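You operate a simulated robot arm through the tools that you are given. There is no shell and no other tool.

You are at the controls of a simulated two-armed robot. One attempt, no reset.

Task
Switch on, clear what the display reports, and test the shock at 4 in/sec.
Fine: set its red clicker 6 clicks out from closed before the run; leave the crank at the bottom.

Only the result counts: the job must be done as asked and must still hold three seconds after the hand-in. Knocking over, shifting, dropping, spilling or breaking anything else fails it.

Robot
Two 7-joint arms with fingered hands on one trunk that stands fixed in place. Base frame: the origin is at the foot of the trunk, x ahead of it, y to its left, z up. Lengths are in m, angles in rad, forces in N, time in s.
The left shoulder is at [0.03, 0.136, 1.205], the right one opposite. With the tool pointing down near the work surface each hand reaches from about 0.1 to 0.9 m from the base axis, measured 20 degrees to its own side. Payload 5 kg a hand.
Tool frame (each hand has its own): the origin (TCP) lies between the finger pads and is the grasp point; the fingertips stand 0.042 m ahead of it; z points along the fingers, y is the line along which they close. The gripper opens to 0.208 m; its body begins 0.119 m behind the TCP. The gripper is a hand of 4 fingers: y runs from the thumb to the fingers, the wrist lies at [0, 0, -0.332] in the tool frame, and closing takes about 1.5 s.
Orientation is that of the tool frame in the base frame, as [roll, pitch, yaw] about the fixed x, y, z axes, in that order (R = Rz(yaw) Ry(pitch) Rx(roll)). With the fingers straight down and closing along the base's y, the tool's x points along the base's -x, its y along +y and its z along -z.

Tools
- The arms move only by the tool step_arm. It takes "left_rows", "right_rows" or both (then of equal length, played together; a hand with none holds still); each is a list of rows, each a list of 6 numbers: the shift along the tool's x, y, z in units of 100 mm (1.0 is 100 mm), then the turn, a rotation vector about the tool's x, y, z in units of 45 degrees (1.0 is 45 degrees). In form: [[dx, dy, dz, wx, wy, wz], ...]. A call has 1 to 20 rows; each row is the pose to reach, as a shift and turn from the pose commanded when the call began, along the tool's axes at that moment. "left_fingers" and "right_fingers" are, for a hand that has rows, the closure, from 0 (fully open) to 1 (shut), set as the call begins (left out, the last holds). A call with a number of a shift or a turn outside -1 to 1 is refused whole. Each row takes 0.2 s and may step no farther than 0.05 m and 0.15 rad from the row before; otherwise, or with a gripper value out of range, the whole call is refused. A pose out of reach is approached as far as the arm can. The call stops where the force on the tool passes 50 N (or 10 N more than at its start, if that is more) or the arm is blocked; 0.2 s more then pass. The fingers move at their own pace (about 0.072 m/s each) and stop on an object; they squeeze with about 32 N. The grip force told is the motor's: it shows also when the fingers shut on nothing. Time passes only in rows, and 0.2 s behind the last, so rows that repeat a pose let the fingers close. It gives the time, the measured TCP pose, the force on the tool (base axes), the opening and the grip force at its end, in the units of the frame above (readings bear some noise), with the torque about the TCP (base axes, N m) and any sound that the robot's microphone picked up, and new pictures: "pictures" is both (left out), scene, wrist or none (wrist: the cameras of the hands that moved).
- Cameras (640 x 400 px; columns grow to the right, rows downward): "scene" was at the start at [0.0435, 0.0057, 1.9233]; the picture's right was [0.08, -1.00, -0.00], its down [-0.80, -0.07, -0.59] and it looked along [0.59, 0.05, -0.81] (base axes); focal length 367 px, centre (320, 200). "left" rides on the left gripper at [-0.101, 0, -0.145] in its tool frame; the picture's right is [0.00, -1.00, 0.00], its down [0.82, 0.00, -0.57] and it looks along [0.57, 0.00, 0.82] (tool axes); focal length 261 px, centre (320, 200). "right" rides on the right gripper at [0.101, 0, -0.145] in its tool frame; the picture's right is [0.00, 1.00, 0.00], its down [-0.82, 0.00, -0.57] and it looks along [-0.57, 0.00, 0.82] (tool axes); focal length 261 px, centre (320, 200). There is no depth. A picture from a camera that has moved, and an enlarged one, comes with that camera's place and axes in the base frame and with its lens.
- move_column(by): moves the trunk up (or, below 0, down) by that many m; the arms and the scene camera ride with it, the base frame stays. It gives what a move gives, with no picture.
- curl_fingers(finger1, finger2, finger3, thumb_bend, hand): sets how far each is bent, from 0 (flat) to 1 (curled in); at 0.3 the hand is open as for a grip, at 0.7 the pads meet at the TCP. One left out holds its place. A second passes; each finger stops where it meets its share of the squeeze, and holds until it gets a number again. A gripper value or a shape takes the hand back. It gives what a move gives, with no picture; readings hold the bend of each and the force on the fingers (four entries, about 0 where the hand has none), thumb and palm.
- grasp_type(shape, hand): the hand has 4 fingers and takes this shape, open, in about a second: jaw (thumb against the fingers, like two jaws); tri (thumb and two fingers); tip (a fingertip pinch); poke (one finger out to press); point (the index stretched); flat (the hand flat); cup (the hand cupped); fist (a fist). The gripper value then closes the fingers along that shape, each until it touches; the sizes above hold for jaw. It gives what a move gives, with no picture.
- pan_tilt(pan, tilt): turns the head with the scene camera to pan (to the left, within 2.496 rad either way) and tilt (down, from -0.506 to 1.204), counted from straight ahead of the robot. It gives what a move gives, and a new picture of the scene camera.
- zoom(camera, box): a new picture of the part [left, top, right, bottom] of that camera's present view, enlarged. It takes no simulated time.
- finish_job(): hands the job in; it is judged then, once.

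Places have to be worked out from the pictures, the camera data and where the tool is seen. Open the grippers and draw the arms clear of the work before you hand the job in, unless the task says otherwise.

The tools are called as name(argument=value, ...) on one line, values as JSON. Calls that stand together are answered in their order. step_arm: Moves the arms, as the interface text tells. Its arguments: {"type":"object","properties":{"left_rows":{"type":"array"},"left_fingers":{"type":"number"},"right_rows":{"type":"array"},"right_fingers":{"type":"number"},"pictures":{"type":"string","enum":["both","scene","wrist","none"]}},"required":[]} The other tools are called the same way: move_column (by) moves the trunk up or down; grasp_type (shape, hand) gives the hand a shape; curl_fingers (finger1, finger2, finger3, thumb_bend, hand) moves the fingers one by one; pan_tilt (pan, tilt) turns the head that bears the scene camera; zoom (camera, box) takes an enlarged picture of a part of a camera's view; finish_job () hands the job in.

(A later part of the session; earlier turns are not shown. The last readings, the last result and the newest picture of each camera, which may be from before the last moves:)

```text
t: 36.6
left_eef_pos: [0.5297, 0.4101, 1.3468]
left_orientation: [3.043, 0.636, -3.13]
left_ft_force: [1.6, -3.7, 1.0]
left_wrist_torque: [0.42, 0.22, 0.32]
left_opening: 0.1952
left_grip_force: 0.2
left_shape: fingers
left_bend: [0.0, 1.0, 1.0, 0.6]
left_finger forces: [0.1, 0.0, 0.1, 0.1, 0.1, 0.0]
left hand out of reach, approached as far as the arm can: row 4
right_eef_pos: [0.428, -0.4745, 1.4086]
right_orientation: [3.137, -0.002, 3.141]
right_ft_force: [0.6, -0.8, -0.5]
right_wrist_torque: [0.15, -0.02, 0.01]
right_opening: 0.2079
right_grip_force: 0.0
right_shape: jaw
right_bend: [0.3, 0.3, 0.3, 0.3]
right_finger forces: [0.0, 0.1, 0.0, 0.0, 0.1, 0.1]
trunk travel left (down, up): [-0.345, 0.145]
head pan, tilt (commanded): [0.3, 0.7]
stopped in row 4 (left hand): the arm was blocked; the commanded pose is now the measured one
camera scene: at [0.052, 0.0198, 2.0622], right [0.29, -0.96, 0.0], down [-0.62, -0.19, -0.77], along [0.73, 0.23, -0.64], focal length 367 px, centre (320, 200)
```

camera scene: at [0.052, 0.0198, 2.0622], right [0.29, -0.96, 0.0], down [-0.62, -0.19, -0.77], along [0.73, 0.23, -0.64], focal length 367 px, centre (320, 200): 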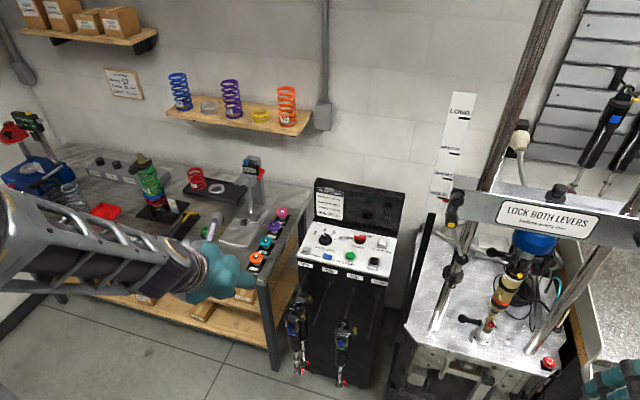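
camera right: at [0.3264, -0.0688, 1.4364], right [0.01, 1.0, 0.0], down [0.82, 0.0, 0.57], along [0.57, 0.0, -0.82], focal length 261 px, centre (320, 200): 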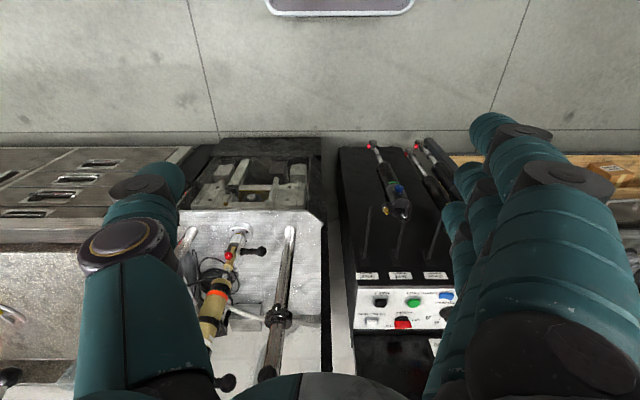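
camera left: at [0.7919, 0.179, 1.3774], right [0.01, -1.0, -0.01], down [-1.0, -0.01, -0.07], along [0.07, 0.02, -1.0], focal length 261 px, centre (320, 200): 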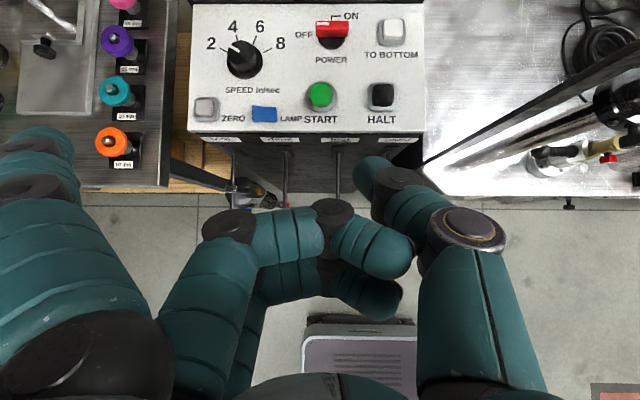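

The arm is back on its original branch (forearm coming from the left). I'll un-tilt to tool-down here first.

step_arm(left_rows=[[0, 0, 0, 0.025, 0.16, 0], [0, 0, 0, 0.05, 0.32, 0], [0, 0, 0, 0.075, 0.48, 0], [0, 0, 0, 0.1, 0.64, 0], [0, 0, 0, 0.125, 0.81, 0]], pictures="scene")

```text
t: 37.9
left_eef_pos: [0.5306, 0.4166, 1.3449]
left_orientation: [-3.135, 0.066, -3.1]
left_ft_force: [1.7, 0.3, -0.6]
left_wrist_torque: [-0.09, 0.2, -0.04]
left_opening: 0.195
left_grip_force: 0.1
left_shape: fingers
left_bend: [0.0, 1.0, 1.0, 0.6]
left_finger forces: [0.0, 0.0, 0.1, 0.0, 0.1, 0.0]
left hand out of reach, approached as far as the arm can: row 5
right_eef_pos: [0.4287, -0.4683, 1.4105]
right_orientation: [-3.138, -0.002, 3.141]
right_ft_force: [-0.4, 1.6, 1.4]
right_wrist_torque: [-0.27, 0.03, 0.0]
right_opening: 0.2078
right_grip_force: 0.1
right_shape: jaw
right_bend: [0.3, 0.3, 0.3, 0.3]
right_finger forces: [0.0, 0.1, 0.0, 0.0, 0.1, 0.0]
trunk travel left (down, up): [-0.345, 0.145]
head pan, tilt (commanded): [0.3, 0.7]
camera scene: at [0.0537, 0.0305, 2.0619], right [0.29, -0.96, 0.0], down [-0.62, -0.19, -0.76], along [0.73, 0.22, -0.65], focal length 367 px, centre (320, 200)
```

scene: 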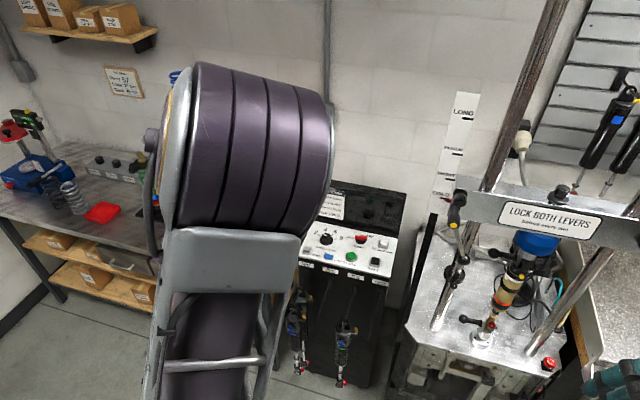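

Un-tilting there swung the elbow in again. I'll tilt again, then move the hand to (0.456, 0.408, 1.416) before any un-tilting, matching the pose where the good posture was seen.

step_arm(left_rows=[[0, 0, 0, -0.025, -0.16, 0], [0, 0, 0, -0.05, -0.32, 0], [0, 0, 0, -0.075, -0.48, 0], [0, 0, 0, -0.1, -0.64, 0], [0, 0, 0, -0.1, -0.8, 0], [0, 0, 0, -0.1, -0.8, 0]], pictures="none")

step_arm(left_rows=[[0, 0, 0, 0, 0, 0], [0, 0, 0, 0, 0, 0]], pictures="scene")

```text
t: 39.5
left_eef_pos: [0.4391, 0.5388, 1.3071]
left_orientation: [3.026, 0.579, -2.867]
left_ft_force: [0.9, -2.1, 0.1]
left_wrist_torque: [0.21, 0.27, 0.14]
left_opening: 0.1951
left_grip_force: 0.1
left_shape: fingers
left_bend: [0.0, 1.0, 1.0, 0.6]
left_finger forces: [0.0, 0.0, 0.0, 0.0, 0.0, 0.0]
left hand out of reach, approached as far as the arm can: row 5, 6
right_eef_pos: [0.4281, -0.4717, 1.4096]
right_orientation: [3.14, -0.001, -3.141]
right_ft_force: [1.1, -0.3, -0.3]
right_wrist_torque: [-0.04, 0.08, 0.03]
right_opening: 0.2078
right_grip_force: 0.1
right_shape: jaw
right_bend: [0.3, 0.3, 0.3, 0.3]
right_finger forces: [0.1, 0.1, 0.0, 0.1, 0.0, 0.0]
trunk travel left (down, up): [-0.345, 0.145]
head pan, tilt (commanded): [0.3, 0.7]
stopped in row 6 (left hand): the arm was blocked; the commanded pose is now the measured one
```

```text
t: 40.0
left_eef_pos: [0.436, 0.5388, 1.3059]
left_orientation: [3.028, 0.578, -2.869]
left_ft_force: [-0.6, 0.3, 0.2]
left_wrist_torque: [0.0, 0.02, 0.05]
left_opening: 0.1953
left_grip_force: 0.0
left_shape: fingers
left_bend: [0.0, 1.0, 1.0, 0.6]
left_finger forces: [0.0, 0.0, 0.0, 0.0, 0.0, 0.0]
right_eef_pos: [0.4275, -0.4723, 1.4091]
right_orientation: [-3.14, -0.002, -3.141]
right_ft_force: [0.0, 0.6, -0.3]
right_wrist_torque: [0.03, 0.03, 0.01]
right_opening: 0.208
right_grip_force: 0.0
right_shape: jaw
right_bend: [0.3, 0.3, 0.3, 0.3]
right_finger forces: [0.0, 0.0, 0.1, 0.1, 0.0, 0.0]
trunk travel left (down, up): [-0.345, 0.145]
head pan, tilt (commanded): [0.3, 0.7]
camera scene: at [0.0521, 0.0248, 2.0621], right [0.3, -0.96, 0.0], down [-0.62, -0.19, -0.76], along [0.73, 0.23, -0.64], focal length 367 px, centre (320, 200)
```

scene: 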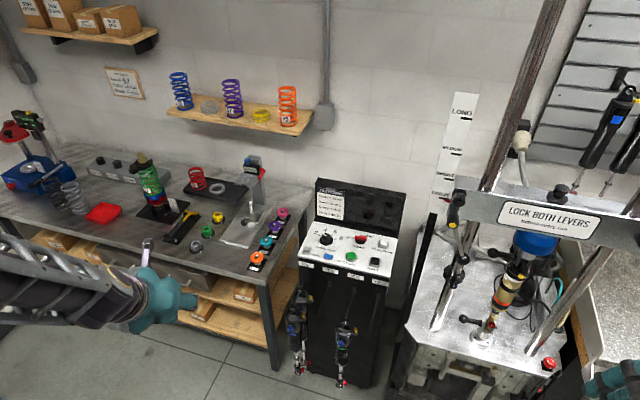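

The arm settled with elbow to the left. I'll un-tilt only a little and check the elbow's behaviour.

step_arm(left_rows=[[0, 0, 0, 0.05, 0.15, 0.05], [0, 0, 0, 0.1, 0.3, 0.1], [0, 0, 0, 0.1, 0.4, 0.15]], pictures="scene")

```text
t: 41.0
left_eef_pos: [0.5335, 0.4112, 1.3537]
left_orientation: [3.075, 0.359, 3.033]
left_ft_force: [-3.1, 4.7, -1.0]
left_wrist_torque: [-0.59, -0.3, -0.2]
left_opening: 0.1948
left_grip_force: 0.0
left_shape: fingers
left_bend: [0.0, 1.0, 1.0, 0.6]
left_finger forces: [0.0, 0.1, 0.0, 0.1, 0.0, 0.1]
left hand out of reach, approached as far as the arm can: row 1
right_eef_pos: [0.4256, -0.4669, 1.4116]
right_orientation: [-3.138, 0.0, 3.139]
right_ft_force: [0.0, 1.4, -0.2]
right_wrist_torque: [-0.24, 0.02, -0.01]
right_opening: 0.208
right_grip_force: 0.1
right_shape: jaw
right_bend: [0.3, 0.3, 0.3, 0.3]
right_finger forces: [0.0, 0.1, 0.0, 0.0, 0.0, 0.0]
trunk travel left (down, up): [-0.345, 0.145]
head pan, tilt (commanded): [0.3, 0.7]
stopped in row 3 (left hand): the arm was blocked; the commanded pose is now the measured one
camera scene: at [0.0502, 0.0317, 2.0621], right [0.3, -0.96, 0.0], down [-0.62, -0.19, -0.76], along [0.73, 0.22, -0.64], focal length 367 px, centre (320, 200)
```

scene: 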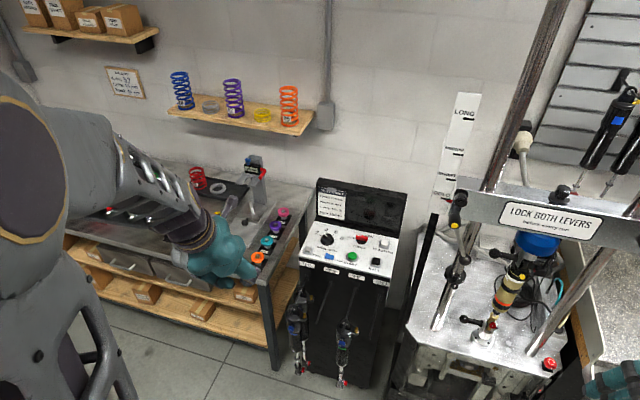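

The IK keeps hopping. I'll command exactly the pose known to be good on the original branch: (0.456, 0.408, 1.416), tilt 0.70, yaw π.

step_arm(left_rows=[[0.166, -0.02, -0.286, 0.0045, -0.143, -0.045], [0.333, -0.04, -0.573, 0.009, -0.286, -0.09], [0.499, -0.059, -0.859, 0.0136, -0.4295, -0.1342], [0.499, -0.059, -0.859, 0.0136, -0.4295, -0.1342]], pictures="scene")

```text
t: 42.2
left_eef_pos: [0.3944, 0.4913, 1.3845]
left_orientation: [3.125, 0.609, -2.925]
left_ft_force: [1.6, -1.7, 1.0]
left_wrist_torque: [0.19, 0.18, 0.18]
left_opening: 0.1952
left_grip_force: 0.0
left_shape: fingers
left_bend: [0.0, 1.0, 1.0, 0.6]
left_finger forces: [0.0, 0.0, 0.0, 0.0, 0.0, 0.0]
right_eef_pos: [0.4279, -0.4744, 1.4082]
right_orientation: [3.14, -0.003, 3.139]
right_ft_force: [1.6, -1.0, -0.9]
right_wrist_torque: [0.24, 0.11, -0.03]
right_opening: 0.2077
right_grip_force: 0.1
right_shape: jaw
right_bend: [0.3, 0.3, 0.3, 0.3]
right_finger forces: [0.1, 0.0, 0.0, 0.0, 0.1, 0.0]
trunk travel left (down, up): [-0.345, 0.145]
head pan, tilt (commanded): [0.3, 0.7]
stopped in row 4 (left hand): the arm was blocked; the commanded pose is now the measured one
camera scene: at [0.0549, 0.021, 2.0621], right [0.3, -0.96, 0.0], down [-0.62, -0.19, -0.76], along [0.73, 0.23, -0.65], focal length 367 px, centre (320, 200)
```

scene: 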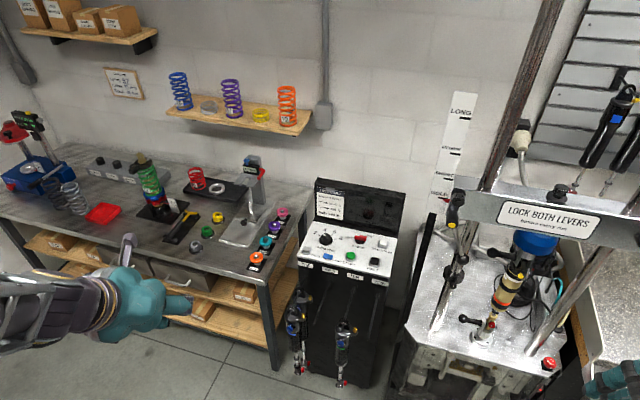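

The arm is swinging toward the outside-elbow posture. I'll re-command the same target pose from here and let it settle.

step_arm(left_rows=[[-0.13, -0.24, 0, 0.042, -0.029, 0.055], [-0.26, -0.47, 0, 0.084, -0.058, 0.11], [-0.39, -0.71, -0.01, 0.126, -0.087, 0.164], [-0.526, -0.946, -0.016, 0.168, -0.1154, 0.219], [-0.526, -0.946, -0.016, 0.168, -0.1154, 0.219]], pictures="scene")

```text
t: 43.5
left_eef_pos: [0.4555, 0.4103, 1.416]
left_orientation: [3.129, 0.697, 3.14]
left_ft_force: [0.7, -1.1, -0.7]
left_wrist_torque: [0.06, 0.02, 0.05]
left_opening: 0.1952
left_grip_force: 0.1
left_shape: fingers
left_bend: [0.0, 1.0, 1.0, 0.6]
left_finger forces: [0.1, 0.1, 0.1, 0.1, 0.0, 0.1]
left hand out of reach, approached as far as the arm can: row 2, 3
right_eef_pos: [0.4268, -0.4732, 1.409]
right_orientation: [3.142, -0.002, 3.14]
right_ft_force: [0.0, 0.7, 0.5]
right_wrist_torque: [0.04, 0.02, -0.03]
right_opening: 0.2078
right_grip_force: 0.1
right_shape: jaw
right_bend: [0.3, 0.3, 0.3, 0.3]
right_finger forces: [0.0, 0.0, 0.0, 0.1, 0.0, 0.0]
trunk travel left (down, up): [-0.345, 0.145]
head pan, tilt (commanded): [0.3, 0.7]
camera scene: at [0.0517, 0.0238, 2.0621], right [0.3, -0.96, 0.0], down [-0.62, -0.19, -0.76], along [0.73, 0.23, -0.64], focal length 367 px, centre (320, 200)
```

scene: 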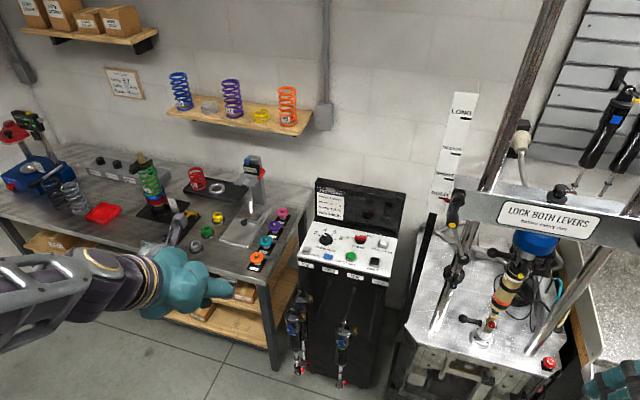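

This matches the earlier good posture picture. Now un-tilt here to tool-down.

step_arm(left_rows=[[0, 0, 0, 0, 0.178, 0], [0, 0, 0, 0, 0.356, 0], [0, 0, 0, 0, 0.534, 0], [0, 0, 0, 0, 0.712, 0], [0, 0, 0, 0, 0.887, 0]], pictures="scene")

```text
t: 44.6
left_eef_pos: [0.4568, 0.4135, 1.4141]
left_orientation: [3.13, 0.003, -3.132]
left_ft_force: [1.2, 1.5, 0.4]
left_wrist_torque: [-0.24, 0.09, 0.0]
left_opening: 0.1948
left_grip_force: 0.0
left_shape: fingers
left_bend: [0.0, 1.0, 1.0, 0.6]
left_finger forces: [0.0, 0.1, 0.0, 0.1, 0.0, 0.0]
right_eef_pos: [0.4279, -0.4686, 1.4112]
right_orientation: [-3.138, -0.002, 3.141]
right_ft_force: [0.0, 1.2, 0.5]
right_wrist_torque: [-0.21, 0.11, -0.01]
right_opening: 0.2077
right_grip_force: 0.1
right_shape: jaw
right_bend: [0.3, 0.3, 0.3, 0.3]
right_finger forces: [0.0, 0.0, 0.0, 0.0, 0.0, 0.0]
trunk travel left (down, up): [-0.345, 0.145]
head pan, tilt (commanded): [0.3, 0.7]
camera scene: at [0.0529, 0.0292, 2.062], right [0.3, -0.95, 0.0], down [-0.62, -0.19, -0.76], along [0.73, 0.23, -0.65], focal length 367 px, centre (320, 200)
```

scene: 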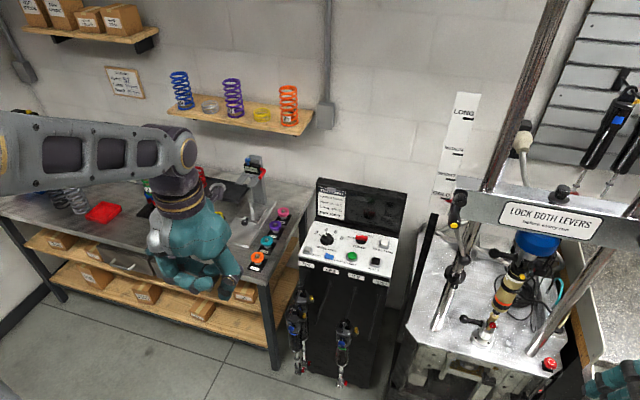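

Posture restored. Now I'll move forward with the tool down first (the safe original path in reverse), and tilt only when extended.

step_arm(left_rows=[[-0.333, -0.2, 0, 0, 0, 0], [-0.667, -0.4, 0, 0, 0, 0], [-1.0, -0.6, 0, 0, 0, 0]], pictures="none")

step_arm(left_rows=[[-0.333, -0.2, 0, 0, 0, 0], [-0.667, -0.4, 0, 0, 0, 0], [-1.0, -0.6, 0, 0, 0, 0]], pictures="none")

step_arm(left_rows=[[-0.3, -0.2, 0, 0, 0, 0], [-0.6, -0.5, 0, 0, 0, 0]], pictures="scene")

```text
t: 45.5
left_eef_pos: [0.5557, 0.3516, 1.4146]
left_orientation: [3.128, 0.006, -3.131]
left_ft_force: [0.5, -0.5, -0.5]
left_wrist_torque: [0.04, 0.04, 0.02]
left_opening: 0.1949
left_grip_force: 0.1
left_shape: fingers
left_bend: [0.0, 1.0, 1.0, 0.6]
left_finger forces: [0.0, 0.1, 0.1, 0.0, 0.0, 0.0]
right_eef_pos: [0.4281, -0.4728, 1.4089]
right_orientation: [3.14, -0.003, 3.138]
right_ft_force: [0.5, -0.3, -1.0]
right_wrist_torque: [0.07, 0.12, -0.01]
right_opening: 0.2079
right_grip_force: 0.0
right_shape: jaw
right_bend: [0.3, 0.3, 0.3, 0.3]
right_finger forces: [0.0, 0.0, 0.0, 0.1, 0.0, 0.1]
trunk travel left (down, up): [-0.345, 0.145]
head pan, tilt (commanded): [0.3, 0.7]
```

```text
t: 46.2
left_eef_pos: [0.6557, 0.2896, 1.4159]
left_orientation: [3.129, 0.006, -3.132]
left_ft_force: [0.6, 0.2, -0.5]
left_wrist_torque: [0.0, 0.1, -0.01]
left_opening: 0.1951
left_grip_force: 0.2
left_shape: fingers
left_bend: [0.0, 1.0, 1.0, 0.6]
left_finger forces: [0.0, 0.1, 0.0, 0.0, 0.0, 0.0]
right_eef_pos: [0.4275, -0.4727, 1.4092]
right_orientation: [3.14, 0.0, 3.141]
right_ft_force: [0.0, -0.5, -0.5]
right_wrist_torque: [0.01, 0.07, -0.03]
right_opening: 0.2081
right_grip_force: 0.1
right_shape: jaw
right_bend: [0.3, 0.3, 0.3, 0.3]
right_finger forces: [0.0, 0.0, 0.1, 0.0, 0.0, 0.1]
trunk travel left (down, up): [-0.345, 0.145]
head pan, tilt (commanded): [0.3, 0.7]
```

```text
t: 46.9
left_eef_pos: [0.7181, 0.2397, 1.4151]
left_orientation: [3.13, 0.004, -3.131]
left_ft_force: [1.5, 0.5, -0.2]
left_wrist_torque: [0.04, 0.12, -0.01]
left_opening: 0.1948
left_grip_force: 0.1
left_shape: fingers
left_bend: [0.0, 1.0, 1.0, 0.6]
left_finger forces: [0.0, 0.0, 0.1, 0.0, 0.0, 0.1]
right_eef_pos: [0.4289, -0.4734, 1.4083]
right_orientation: [3.14, -0.001, 3.139]
right_ft_force: [1.8, -1.2, -1.6]
right_wrist_torque: [0.12, 0.13, 0.03]
right_opening: 0.2078
right_grip_force: 0.1
right_shape: jaw
right_bend: [0.3, 0.3, 0.3, 0.3]
right_finger forces: [0.0, 0.0, 0.1, 0.1, 0.0, 0.1]
trunk travel left (down, up): [-0.345, 0.145]
head pan, tilt (commanded): [0.3, 0.7]
camera scene: at [0.0541, 0.0218, 2.062], right [0.3, -0.96, 0.0], down [-0.62, -0.19, -0.76], along [0.73, 0.23, -0.65], focal length 367 px, centre (320, 200)
```

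scene: 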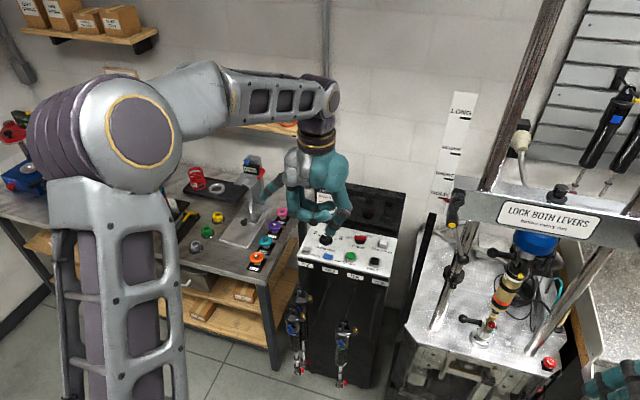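

Good posture at the start-like pose. Now extend forward and down while tilting gradually.

step_arm(left_rows=[[-0.333, 0, 0.18, 0, -0.127, 0], [-0.667, 0, 0.36, 0, -0.255, 0], [-1.0, 0, 0.54, 0, -0.382, 0]], pictures="scene")

```text
t: 47.6
left_eef_pos: [0.8171, 0.2449, 1.362]
left_orientation: [3.132, 0.305, -3.135]
left_ft_force: [0.2, 0.7, -0.7]
left_wrist_torque: [0.0, 0.05, 0.0]
left_opening: 0.1949
left_grip_force: 0.1
left_shape: fingers
left_bend: [0.0, 1.0, 1.0, 0.6]
left_finger forces: [0.0, 0.0, 0.0, 0.0, 0.0, 0.0]
right_eef_pos: [0.4255, -0.4711, 1.4099]
right_orientation: [-3.141, -0.002, 3.139]
right_ft_force: [0.7, 0.0, -0.2]
right_wrist_torque: [-0.03, 0.02, -0.02]
right_opening: 0.2079
right_grip_force: 0.1
right_shape: jaw
right_bend: [0.3, 0.3, 0.3, 0.3]
right_finger forces: [0.0, 0.0, 0.0, 0.1, 0.1, 0.0]
trunk travel left (down, up): [-0.345, 0.145]
head pan, tilt (commanded): [0.3, 0.7]
camera scene: at [0.0517, 0.0255, 2.0621], right [0.3, -0.96, 0.0], down [-0.62, -0.19, -0.76], along [0.73, 0.23, -0.64], focal length 367 px, centre (320, 200)
```

scene: 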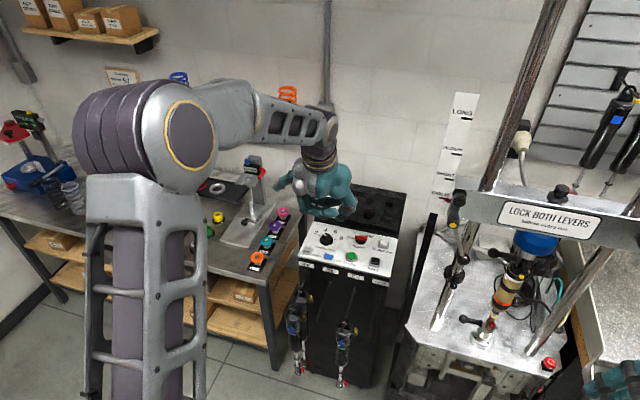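

Tracking well. Continue forward/down with more tilt.

step_arm(left_rows=[[-0.15, -0.02, 0.33, 0, -0.083, 0], [-0.3, -0.03, 0.66, 0, -0.165, 0], [-0.455, -0.05, 0.99, 0, -0.248, 0]], pictures="none")

step_arm(left_rows=[[-0.1, -0.02, 0.3, 0, -0.06, 0], [-0.2, -0.03, 0.6, 0, -0.12, 0], [-0.3, -0.05, 0.8, 0, -0.17, 0]], pictures="both")

```text
t: 48.5
left_eef_pos: [0.8923, 0.2404, 1.2785]
left_orientation: [3.127, 0.5, -3.14]
left_ft_force: [1.0, -0.2, 0.3]
left_wrist_torque: [-0.02, 0.16, -0.03]
left_opening: 0.1951
left_grip_force: 0.0
left_shape: fingers
left_bend: [0.0, 1.0, 1.0, 0.6]
left_finger forces: [0.0, 0.0, 0.1, 0.0, 0.0, 0.0]
right_eef_pos: [0.4276, -0.4729, 1.4103]
right_orientation: [3.141, -0.001, 3.14]
right_ft_force: [0.9, -0.8, 0.1]
right_wrist_torque: [0.04, 0.13, 0.01]
right_opening: 0.2079
right_grip_force: 0.0
right_shape: jaw
right_bend: [0.3, 0.3, 0.3, 0.3]
right_finger forces: [0.0, 0.0, 0.0, 0.0, 0.1, 0.0]
trunk travel left (down, up): [-0.345, 0.145]
head pan, tilt (commanded): [0.3, 0.7]
```

```text
t: 49.2
left_eef_pos: [0.9571, 0.2379, 1.2226]
left_orientation: [3.128, 0.634, 3.138]
left_ft_force: [1.3, 0.9, 0.3]
left_wrist_torque: [-0.02, 0.07, -0.04]
left_opening: 0.1952
left_grip_force: 0.1
left_shape: fingers
left_bend: [0.0, 1.0, 1.0, 0.6]
left_finger forces: [0.0, 0.1, 0.0, 0.0, 0.0, 0.1]
right_eef_pos: [0.4277, -0.4717, 1.4098]
right_orientation: [-3.14, 0.0, 3.141]
right_ft_force: [0.2, -0.4, 0.4]
right_wrist_torque: [0.01, -0.03, 0.0]
right_opening: 0.2081
right_grip_force: 0.1
right_shape: jaw
right_bend: [0.3, 0.3, 0.3, 0.3]
right_finger forces: [0.1, 0.0, 0.0, 0.0, 0.1, 0.1]
trunk travel left (down, up): [-0.345, 0.145]
head pan, tilt (commanded): [0.3, 0.7]
camera scene: at [0.0514, 0.0247, 2.0621], right [0.3, -0.96, 0.0], down [-0.62, -0.19, -0.76], along [0.73, 0.23, -0.64], focal length 367 px, centre (320, 200)
camera left: at [0.9531, 0.2354, 1.3995], right [0.01, -1.0, -0.01], down [-1.0, -0.01, -0.03], along [0.03, 0.01, -1.0], focal length 261 px, centre (320, 200)
```

scene: 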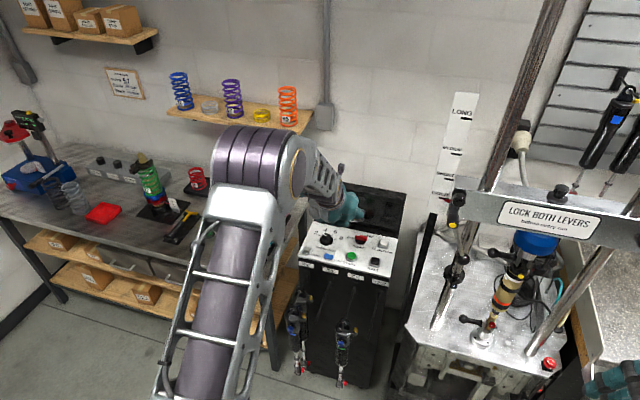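
left: 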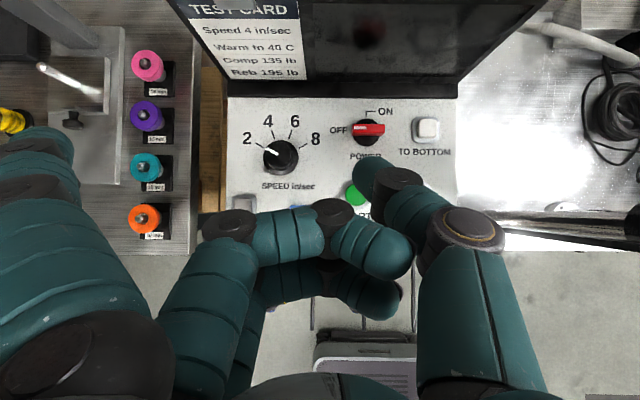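

The overhead view confirms POWER at ≈(1.062, 0.171). I'll descend toward the spot in front of the bar's left end in two stages.

step_arm(left_rows=[[0.077, -0.03, 0.274, 0, 0, 0], [0.155, -0.07, 0.549, 0, 0, 0], [0.232, -0.1, 0.823, 0, 0, 0]], pictures="both")

```text
t: 50.0
left_eef_pos: [0.9863, 0.2281, 1.1428]
left_orientation: [3.128, 0.632, -3.141]
left_ft_force: [1.1, 0.1, 0.1]
left_wrist_torque: [-0.02, 0.18, -0.01]
left_opening: 0.1953
left_grip_force: 0.1
left_shape: fingers
left_bend: [0.0, 1.0, 1.0, 0.6]
left_finger forces: [0.1, 0.0, 0.1, 0.1, 0.1, 0.0]
right_eef_pos: [0.4266, -0.4715, 1.4098]
right_orientation: [-3.14, -0.002, 3.14]
right_ft_force: [0.7, -0.4, -0.5]
right_wrist_torque: [-0.03, 0.06, -0.02]
right_opening: 0.208
right_grip_force: 0.1
right_shape: jaw
right_bend: [0.3, 0.3, 0.3, 0.3]
right_finger forces: [0.0, 0.1, 0.1, 0.1, 0.1, 0.0]
trunk travel left (down, up): [-0.345, 0.145]
head pan, tilt (commanded): [0.3, 0.7]
camera scene: at [0.053, 0.0247, 2.0621], right [0.3, -0.96, 0.0], down [-0.62, -0.19, -0.76], along [0.73, 0.23, -0.65], focal length 367 px, centre (320, 200)
camera left: at [0.9848, 0.2261, 1.3195], right [0.01, -1.0, -0.01], down [-1.0, -0.01, -0.02], along [0.02, 0.01, -1.0], focal length 261 px, centre (320, 200)
```

scene: 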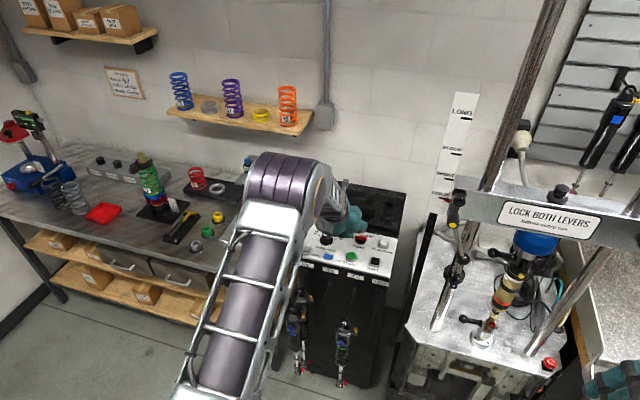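
left: 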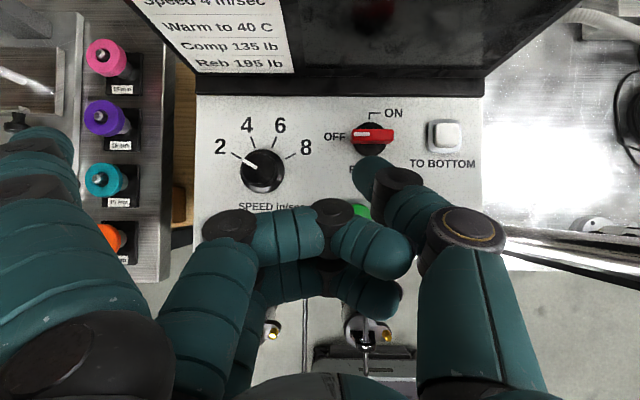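

Thumb tip is just in front of the bar from above. Lower another 5 cm.

step_arm(left_rows=[[0.06, 0, 0.17, 0, 0, 0], [0.12, 0, 0.34, 0, 0, 0], [0.178, 0, 0.502, 0, 0, 0]], pictures="wrist")

zoom(camera="left", box=[300, 90, 460, 190])

zoom(camera="scene", box=[300, 180, 410, 270])

```text
t: 50.9
left_eef_pos: [1.0012, 0.2284, 1.0932]
left_orientation: [3.13, 0.634, -3.139]
left_ft_force: [0.9, 0.5, 1.4]
left_wrist_torque: [0.02, 0.07, -0.03]
left_opening: 0.1951
left_grip_force: 0.1
left_shape: fingers
left_bend: [0.0, 1.0, 1.0, 0.6]
left_finger forces: [0.1, 0.0, 0.1, 0.0, 0.0, 0.0]
right_eef_pos: [0.4267, -0.4715, 1.41]
right_orientation: [-3.141, -0.002, 3.139]
right_ft_force: [0.5, -0.5, 0.3]
right_wrist_torque: [0.0, 0.06, 0.03]
right_opening: 0.2078
right_grip_force: 0.0
right_shape: jaw
right_bend: [0.3, 0.3, 0.3, 0.3]
right_finger forces: [0.0, 0.1, 0.0, 0.0, 0.1, 0.1]
trunk travel left (down, up): [-0.345, 0.145]
head pan, tilt (commanded): [0.3, 0.7]
camera left: at [0.9984, 0.2265, 1.2701], right [0.01, -1.0, -0.01], down [-1.0, -0.01, -0.03], along [0.03, 0.01, -1.0], focal length 261 px, centre (320, 200)
```

left: 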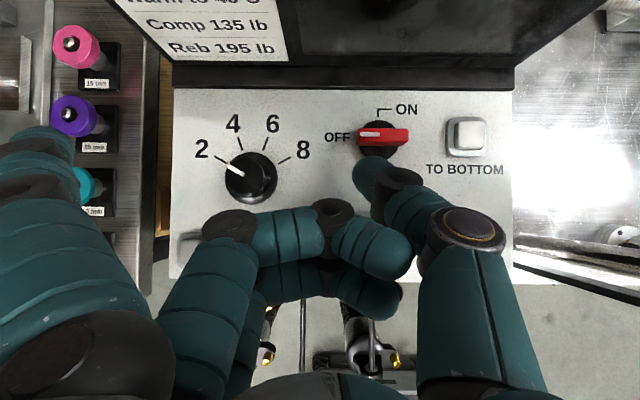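

```text
4.00 times, centred on (380, 140) of left
camera zoom: at [0.9984, 0.2265, 1.2701], right [0.01, -1.0, -0.01], down [-1.0, -0.01, -0.03], along [0.03, 0.01, -1.0], focal length 1043 px, centre (80, 440)
```

zoom: 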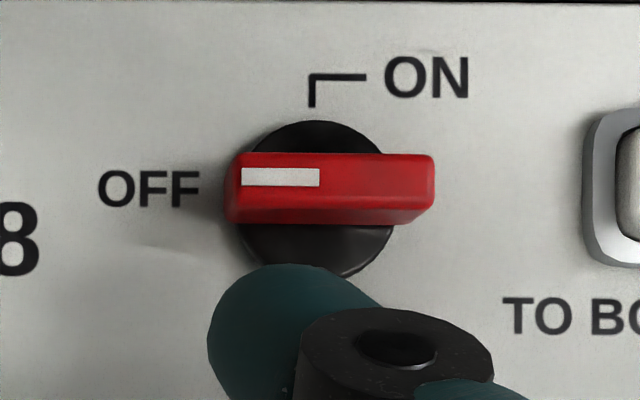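

```text
4.44 times, centred on (355, 225) of scene
camera zoom: at [0.0518, 0.025, 2.0621], right [0.3, -0.96, 0.0], down [-0.62, -0.19, -0.76], along [0.73, 0.23, -0.64], focal length 1631 px, centre (164, 89)
```

zoom: 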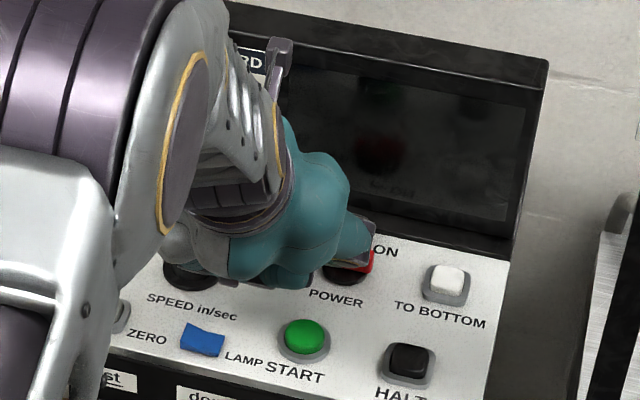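

Thumb tip center ≈(1.035, 0.187), just in front of the bar's left half. I'll lower 2 cm to bar height and check for contact force.

step_arm(left_rows=[[0.059, 0, 0.08, 0, 0, 0], [0.118, 0, 0.161, 0, 0, 0]], pictures="wrist")

zoom(camera="left", box=[300, 80, 460, 180])

```text
t: 51.5
left_eef_pos: [1.0007, 0.2276, 1.0719]
left_orientation: [3.13, 0.634, -3.139]
left_ft_force: [1.0, 0.5, 0.6]
left_wrist_torque: [-0.01, 0.05, -0.01]
left_opening: 0.1952
left_grip_force: 0.1
left_shape: fingers
left_bend: [0.0, 1.0, 1.0, 0.6]
left_finger forces: [0.0, 0.1, 0.1, 0.0, 0.1, 0.1]
right_eef_pos: [0.4265, -0.4717, 1.4108]
right_orientation: [3.141, -0.002, 3.14]
right_ft_force: [0.0, 0.2, 0.4]
right_wrist_torque: [0.0, 0.0, -0.01]
right_opening: 0.2077
right_grip_force: 0.1
right_shape: jaw
right_bend: [0.3, 0.3, 0.3, 0.3]
right_finger forces: [0.0, 0.0, 0.1, 0.1, 0.0, 0.0]
trunk travel left (down, up): [-0.345, 0.145]
head pan, tilt (commanded): [0.3, 0.7]
camera left: at [0.9978, 0.2255, 1.25], right [0.01, -1.0, -0.01], down [-1.0, -0.01, -0.02], along [0.02, 0.01, -1.0], focal length 261 px, centre (320, 200)
```

left: 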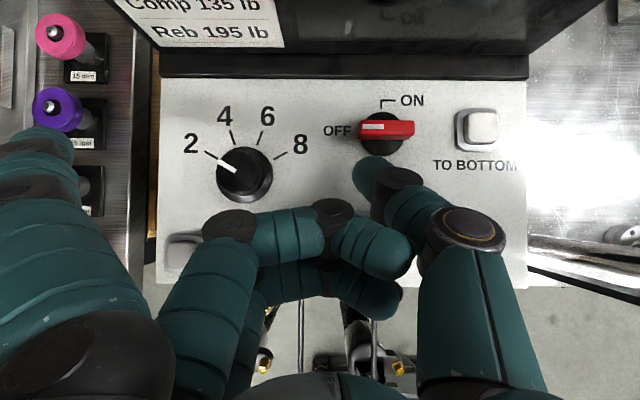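

```text
4.00 times, centred on (380, 130) of left
camera zoom: at [0.9978, 0.2255, 1.25], right [0.01, -1.0, -0.01], down [-1.0, -0.01, -0.02], along [0.02, 0.01, -1.0], focal length 1043 px, centre (80, 480)
```

zoom: 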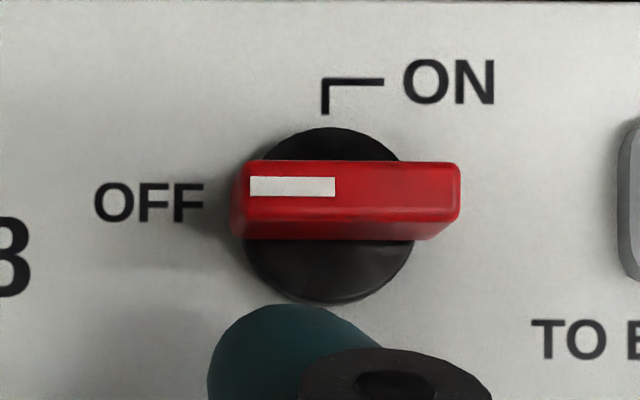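

Contact-free at bar height. The tip is ~12 mm short of the bar face and slightly inside its left end; I'll shift left 5 mm and push forward along an arc.

step_arm(left_rows=[[-0.081, 0.05, 0.059, 0, 0, 0], [-0.13, 0.08, 0.095, 0, 0, 0], [-0.181, 0.105, 0.133, 0, 0, 0], [-0.23, 0.112, 0.17, 0, 0, 0], [-0.282, 0.115, 0.207, 0, 0, 0]], pictures="wrist")

zoom(camera="left", box=[300, 80, 460, 180])

```text
t: 52.6
left_eef_pos: [1.0351, 0.2416, 1.0732]
left_orientation: [3.127, 0.632, -3.141]
left_ft_force: [0.2, 0.5, -0.6]
left_wrist_torque: [0.0, -0.01, 0.0]
left_opening: 0.1952
left_grip_force: 0.1
left_shape: fingers
left_bend: [0.0, 1.0, 1.0, 0.6]
left_finger forces: [0.0, 0.0, 0.0, 0.1, 0.0, 0.0]
right_eef_pos: [0.4264, -0.4717, 1.4099]
right_orientation: [3.141, -0.002, 3.141]
right_ft_force: [-0.2, 0.2, -0.7]
right_wrist_torque: [0.02, 0.02, 0.02]
right_opening: 0.2082
right_grip_force: 0.0
right_shape: jaw
right_bend: [0.3, 0.3, 0.3, 0.3]
right_finger forces: [0.0, 0.0, 0.0, 0.1, 0.0, 0.0]
trunk travel left (down, up): [-0.345, 0.145]
head pan, tilt (commanded): [0.3, 0.7]
camera left: at [1.0315, 0.2386, 1.2501], right [0.01, -1.0, -0.01], down [-1.0, -0.01, -0.02], along [0.02, 0.01, -1.0], focal length 261 px, centre (320, 200)
```

left: 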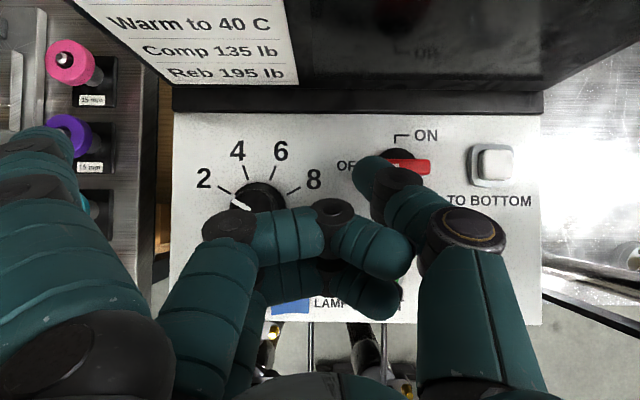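

```text
4.00 times, centred on (380, 130) of left
camera zoom: at [1.0315, 0.2386, 1.2501], right [0.01, -1.0, -0.01], down [-1.0, -0.01, -0.02], along [0.02, 0.01, -1.0], focal length 1043 px, centre (80, 480)
```

zoom: 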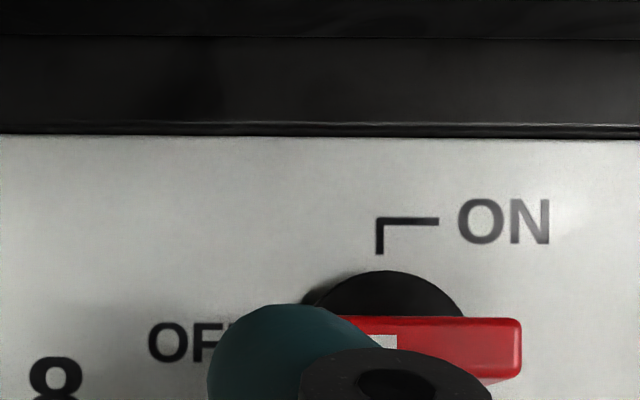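

The tip passed over the bar without touching it, so it is higher than I assumed. I'll back off, go 15 mm lower while watching the force, and retry.

step_arm(left_rows=[[0.15, -0.06, -0.11, 0, 0, 0], [0.282, -0.115, -0.207, 0, 0, 0], [0.326, -0.09, -0.147, 0, 0, 0], [0.37, -0.065, -0.086, 0, 0, 0]], pictures="wrist")

zoom(camera="left", box=[300, 80, 460, 180])

```text
t: 53.6
left_eef_pos: [0.9997, 0.2344, 1.0584]
left_orientation: [3.127, 0.633, 3.141]
left_ft_force: [-0.6, 0.2, 0.1]
left_wrist_torque: [0.02, 0.02, 0.0]
left_opening: 0.1951
left_grip_force: 0.0
left_shape: fingers
left_bend: [0.0, 1.0, 1.0, 0.6]
left_finger forces: [0.1, 0.0, 0.0, 0.1, 0.0, 0.1]
right_eef_pos: [0.4265, -0.4715, 1.4096]
right_orientation: [-3.14, -0.001, 3.139]
right_ft_force: [0.3, 0.1, -0.1]
right_wrist_torque: [0.0, -0.02, -0.01]
right_opening: 0.208
right_grip_force: 0.0
right_shape: jaw
right_bend: [0.3, 0.3, 0.3, 0.3]
right_finger forces: [0.1, 0.0, 0.1, 0.1, 0.0, 0.0]
trunk travel left (down, up): [-0.345, 0.145]
head pan, tilt (commanded): [0.3, 0.7]
camera left: at [0.9963, 0.2315, 1.2353], right [0.01, -1.0, -0.01], down [-1.0, -0.01, -0.03], along [0.03, 0.01, -1.0], focal length 261 px, centre (320, 200)
```

left: 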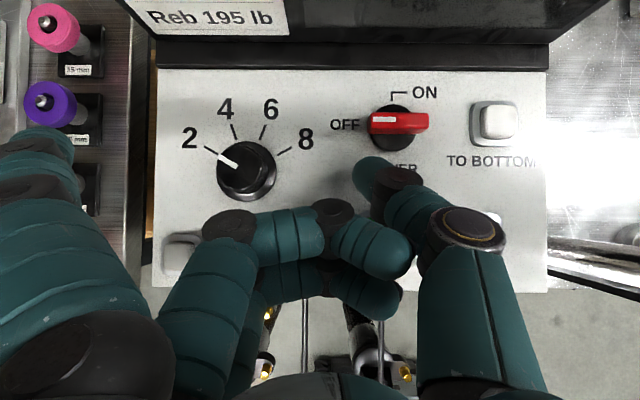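

```text
4.00 times, centred on (380, 130) of left
camera zoom: at [0.9963, 0.2315, 1.2353], right [0.01, -1.0, -0.01], down [-1.0, -0.01, -0.03], along [0.03, 0.01, -1.0], focal length 1043 px, centre (80, 480)
```

zoom: 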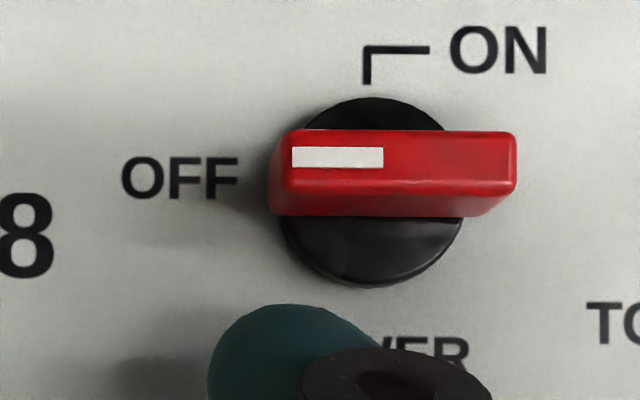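

Still no contact at TCP z=1.058. I'll lower in 5 mm steps to feel for the panel.

step_arm(left_rows=[[0.03, 0, 0.04, 0, 0, 0]], pictures="none")

step_arm(left_rows=[[0.03, 0, 0.04, 0, 0, 0]], pictures="none")

```text
t: 54.0
left_eef_pos: [1.0, 0.2339, 1.0525]
left_orientation: [3.13, 0.633, -3.14]
left_ft_force: [-0.5, -1.1, -0.1]
left_wrist_torque: [0.01, 0.01, 0.02]
left_opening: 0.1949
left_grip_force: 0.1
left_shape: fingers
left_bend: [0.0, 1.0, 1.0, 0.6]
left_finger forces: [0.0, 0.1, 0.0, 0.0, 0.0, 0.1]
right_eef_pos: [0.4265, -0.4725, 1.4104]
right_orientation: [-3.141, -0.002, 3.139]
right_ft_force: [0.4, 0.7, -0.1]
right_wrist_torque: [-0.05, 0.03, -0.01]
right_opening: 0.2078
right_grip_force: 0.0
right_shape: jaw
right_bend: [0.3, 0.3, 0.3, 0.3]
right_finger forces: [0.1, 0.0, 0.0, 0.0, 0.1, 0.0]
trunk travel left (down, up): [-0.345, 0.145]
head pan, tilt (commanded): [0.3, 0.7]
```

```text
t: 54.5
left_eef_pos: [0.9999, 0.2335, 1.0485]
left_orientation: [3.126, 0.633, -3.141]
left_ft_force: [1.3, -0.2, -0.2]
left_wrist_torque: [0.01, 0.0, 0.01]
left_opening: 0.1953
left_grip_force: 0.0
left_shape: fingers
left_bend: [0.0, 1.0, 1.0, 0.6]
left_finger forces: [0.0, 0.1, 0.1, 0.1, 0.0, 0.1]
right_eef_pos: [0.4272, -0.4713, 1.4099]
right_orientation: [-3.141, -0.001, 3.139]
right_ft_force: [0.5, 0.3, -0.1]
right_wrist_torque: [-0.02, 0.04, 0.0]
right_opening: 0.2078
right_grip_force: 0.1
right_shape: jaw
right_bend: [0.3, 0.3, 0.3, 0.3]
right_finger forces: [0.0, 0.1, 0.0, 0.0, 0.0, 0.1]
trunk travel left (down, up): [-0.345, 0.145]
head pan, tilt (commanded): [0.3, 0.7]
```

Still contact-free. Let me look at the view from both cameras to judge the tip height.

zoom(camera="left", box=[140, 60, 560, 320])

zoom(camera="scene", box=[290, 180, 410, 280])

```text
1.52 times, centred on (350, 190) of left
camera zoom: at [0.9973, 0.2313, 1.2254], right [0.01, -1.0, -0.01], down [-1.0, -0.01, -0.03], along [0.02, 0.01, -1.0], focal length 397 px, centre (274, 215)
```

zoom: 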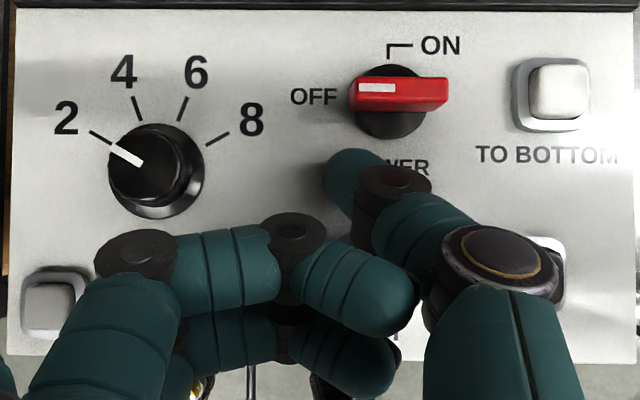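

```text
4.00 times, centred on (350, 230) of scene
camera zoom: at [0.0521, 0.025, 2.0621], right [0.3, -0.96, 0.0], down [-0.62, -0.19, -0.76], along [0.73, 0.23, -0.64], focal length 1468 px, centre (200, 80)
```

zoom: 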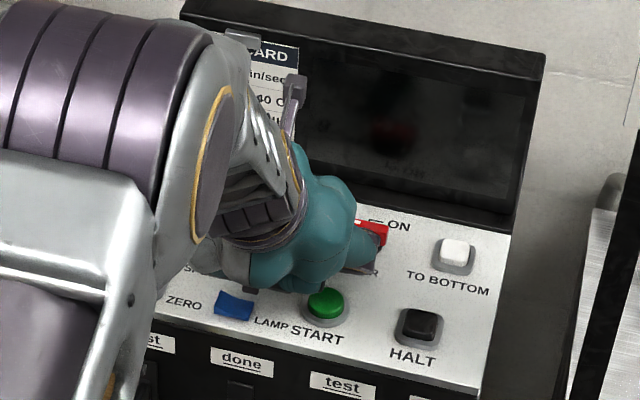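

Comparing scale between views, the panel is really at z≈1.002, so the bar spans about 1.009–1.027 and the tip is now right at panel level. I'll raise 6 mm and push the bar's left end forward along the arc.

step_arm(left_rows=[[-0.038, 0, -0.052, 0, 0, 0], [-0.151, -0.045, 0.031, 0, 0, 0], [-0.167, -0.055, 0.043, 0, 0, 0], [-0.215, -0.025, 0.078, 0, 0, 0], [-0.264, 0.005, 0.114, 0, 0, 0], [-0.328, 0.01, 0.161, 0, 0, 0], [-0.385, -0.015, 0.203, 0, 0, 0]], pictures="wrist")

zoom(camera="left", box=[300, 80, 460, 180])

```text
t: 56.0
left_eef_pos: [1.0426, 0.2316, 1.0552]
left_orientation: [3.129, 0.634, -3.139]
left_ft_force: [-0.9, 1.1, 0.9]
left_wrist_torque: [0.02, -0.01, 0.0]
left_opening: 0.1941
left_grip_force: 0.9
left_shape: fingers
left_bend: [0.0, 1.0, 1.0, 0.6]
left_finger forces: [0.0, 0.0, 0.0, 0.1, 1.7, 0.0]
right_eef_pos: [0.4267, -0.472, 1.41]
right_orientation: [-3.14, -0.003, 3.139]
right_ft_force: [0.9, -0.4, -0.2]
right_wrist_torque: [0.05, 0.06, 0.05]
right_opening: 0.2082
right_grip_force: 0.0
right_shape: jaw
right_bend: [0.3, 0.3, 0.3, 0.3]
right_finger forces: [0.1, 0.0, 0.0, 0.1, 0.0, 0.1]
trunk travel left (down, up): [-0.345, 0.145]
head pan, tilt (commanded): [0.3, 0.7]
camera left: at [1.0399, 0.2309, 1.2318], right [0.01, -1.0, -0.01], down [-1.0, -0.01, -0.03], along [0.03, 0.01, -1.0], focal length 261 px, centre (320, 200)
```

left: 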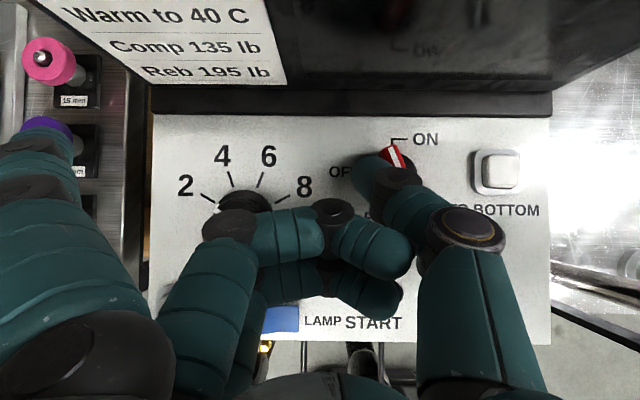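

```text
4.00 times, centred on (380, 130) of left
camera zoom: at [1.0399, 0.2309, 1.2318], right [0.01, -1.0, -0.01], down [-1.0, -0.01, -0.03], along [0.03, 0.01, -1.0], focal length 1043 px, centre (80, 480)
```

zoom: 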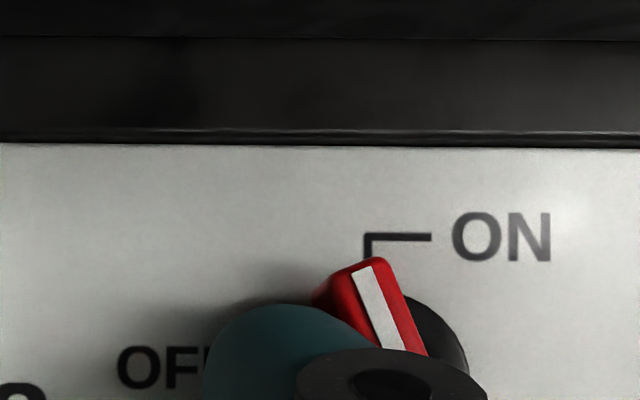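

The bar turned about 65°. I'll continue pushing toward -y (and slightly forward) to bring it to ON.

step_arm(left_rows=[[-0.024, -0.03, 0.018, 0, 0, 0], [-0.04, -0.07, 0.03, 0, 0, 0], [-0.04, -0.11, 0.03, 0, 0, 0]], pictures="wrist")

zoom(camera="left", box=[300, 80, 460, 180])

```text
t: 56.9
left_eef_pos: [1.0477, 0.2246, 1.0554]
left_orientation: [3.127, 0.633, -3.139]
left_ft_force: [-0.9, 9.4, 2.7]
left_wrist_torque: [0.11, -0.02, 0.09]
left_opening: 0.1868
left_grip_force: 5.1
left_shape: fingers
left_bend: [0.0, 1.0, 1.0, 0.62]
left_finger forces: [0.0, 0.0, 0.1, 0.1, 9.3, 0.0]
right_eef_pos: [0.4266, -0.4706, 1.4101]
right_orientation: [-3.142, -0.003, 3.138]
right_ft_force: [-0.3, 0.9, 0.8]
right_wrist_torque: [-0.03, -0.02, -0.02]
right_opening: 0.2079
right_grip_force: 0.1
right_shape: jaw
right_bend: [0.3, 0.3, 0.3, 0.3]
right_finger forces: [0.0, 0.0, 0.1, 0.0, 0.0, 0.0]
trunk travel left (down, up): [-0.345, 0.145]
head pan, tilt (commanded): [0.3, 0.7]
camera left: at [1.045, 0.2224, 1.2325], right [0.01, -1.0, -0.01], down [-1.0, -0.01, -0.03], along [0.03, 0.01, -1.0], focal length 261 px, centre (320, 200)
```

left: 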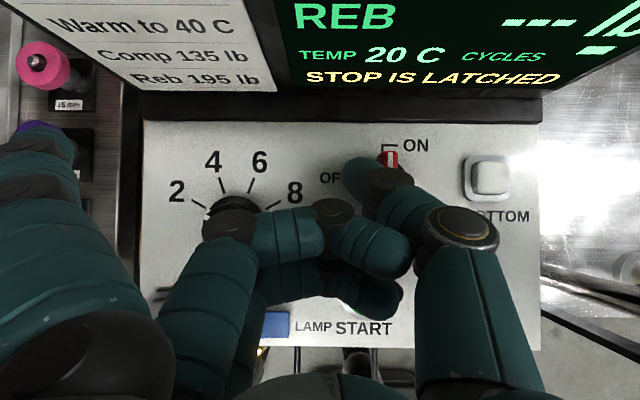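

```text
4.00 times, centred on (380, 130) of left
camera zoom: at [1.045, 0.2224, 1.2325], right [0.01, -1.0, -0.01], down [-1.0, -0.01, -0.03], along [0.03, 0.01, -1.0], focal length 1043 px, centre (80, 480)
```

zoom: 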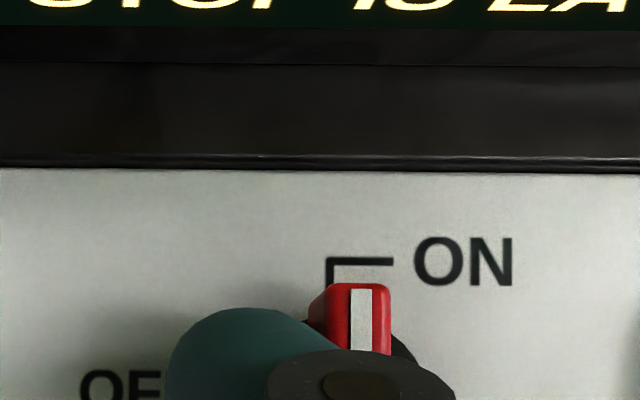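

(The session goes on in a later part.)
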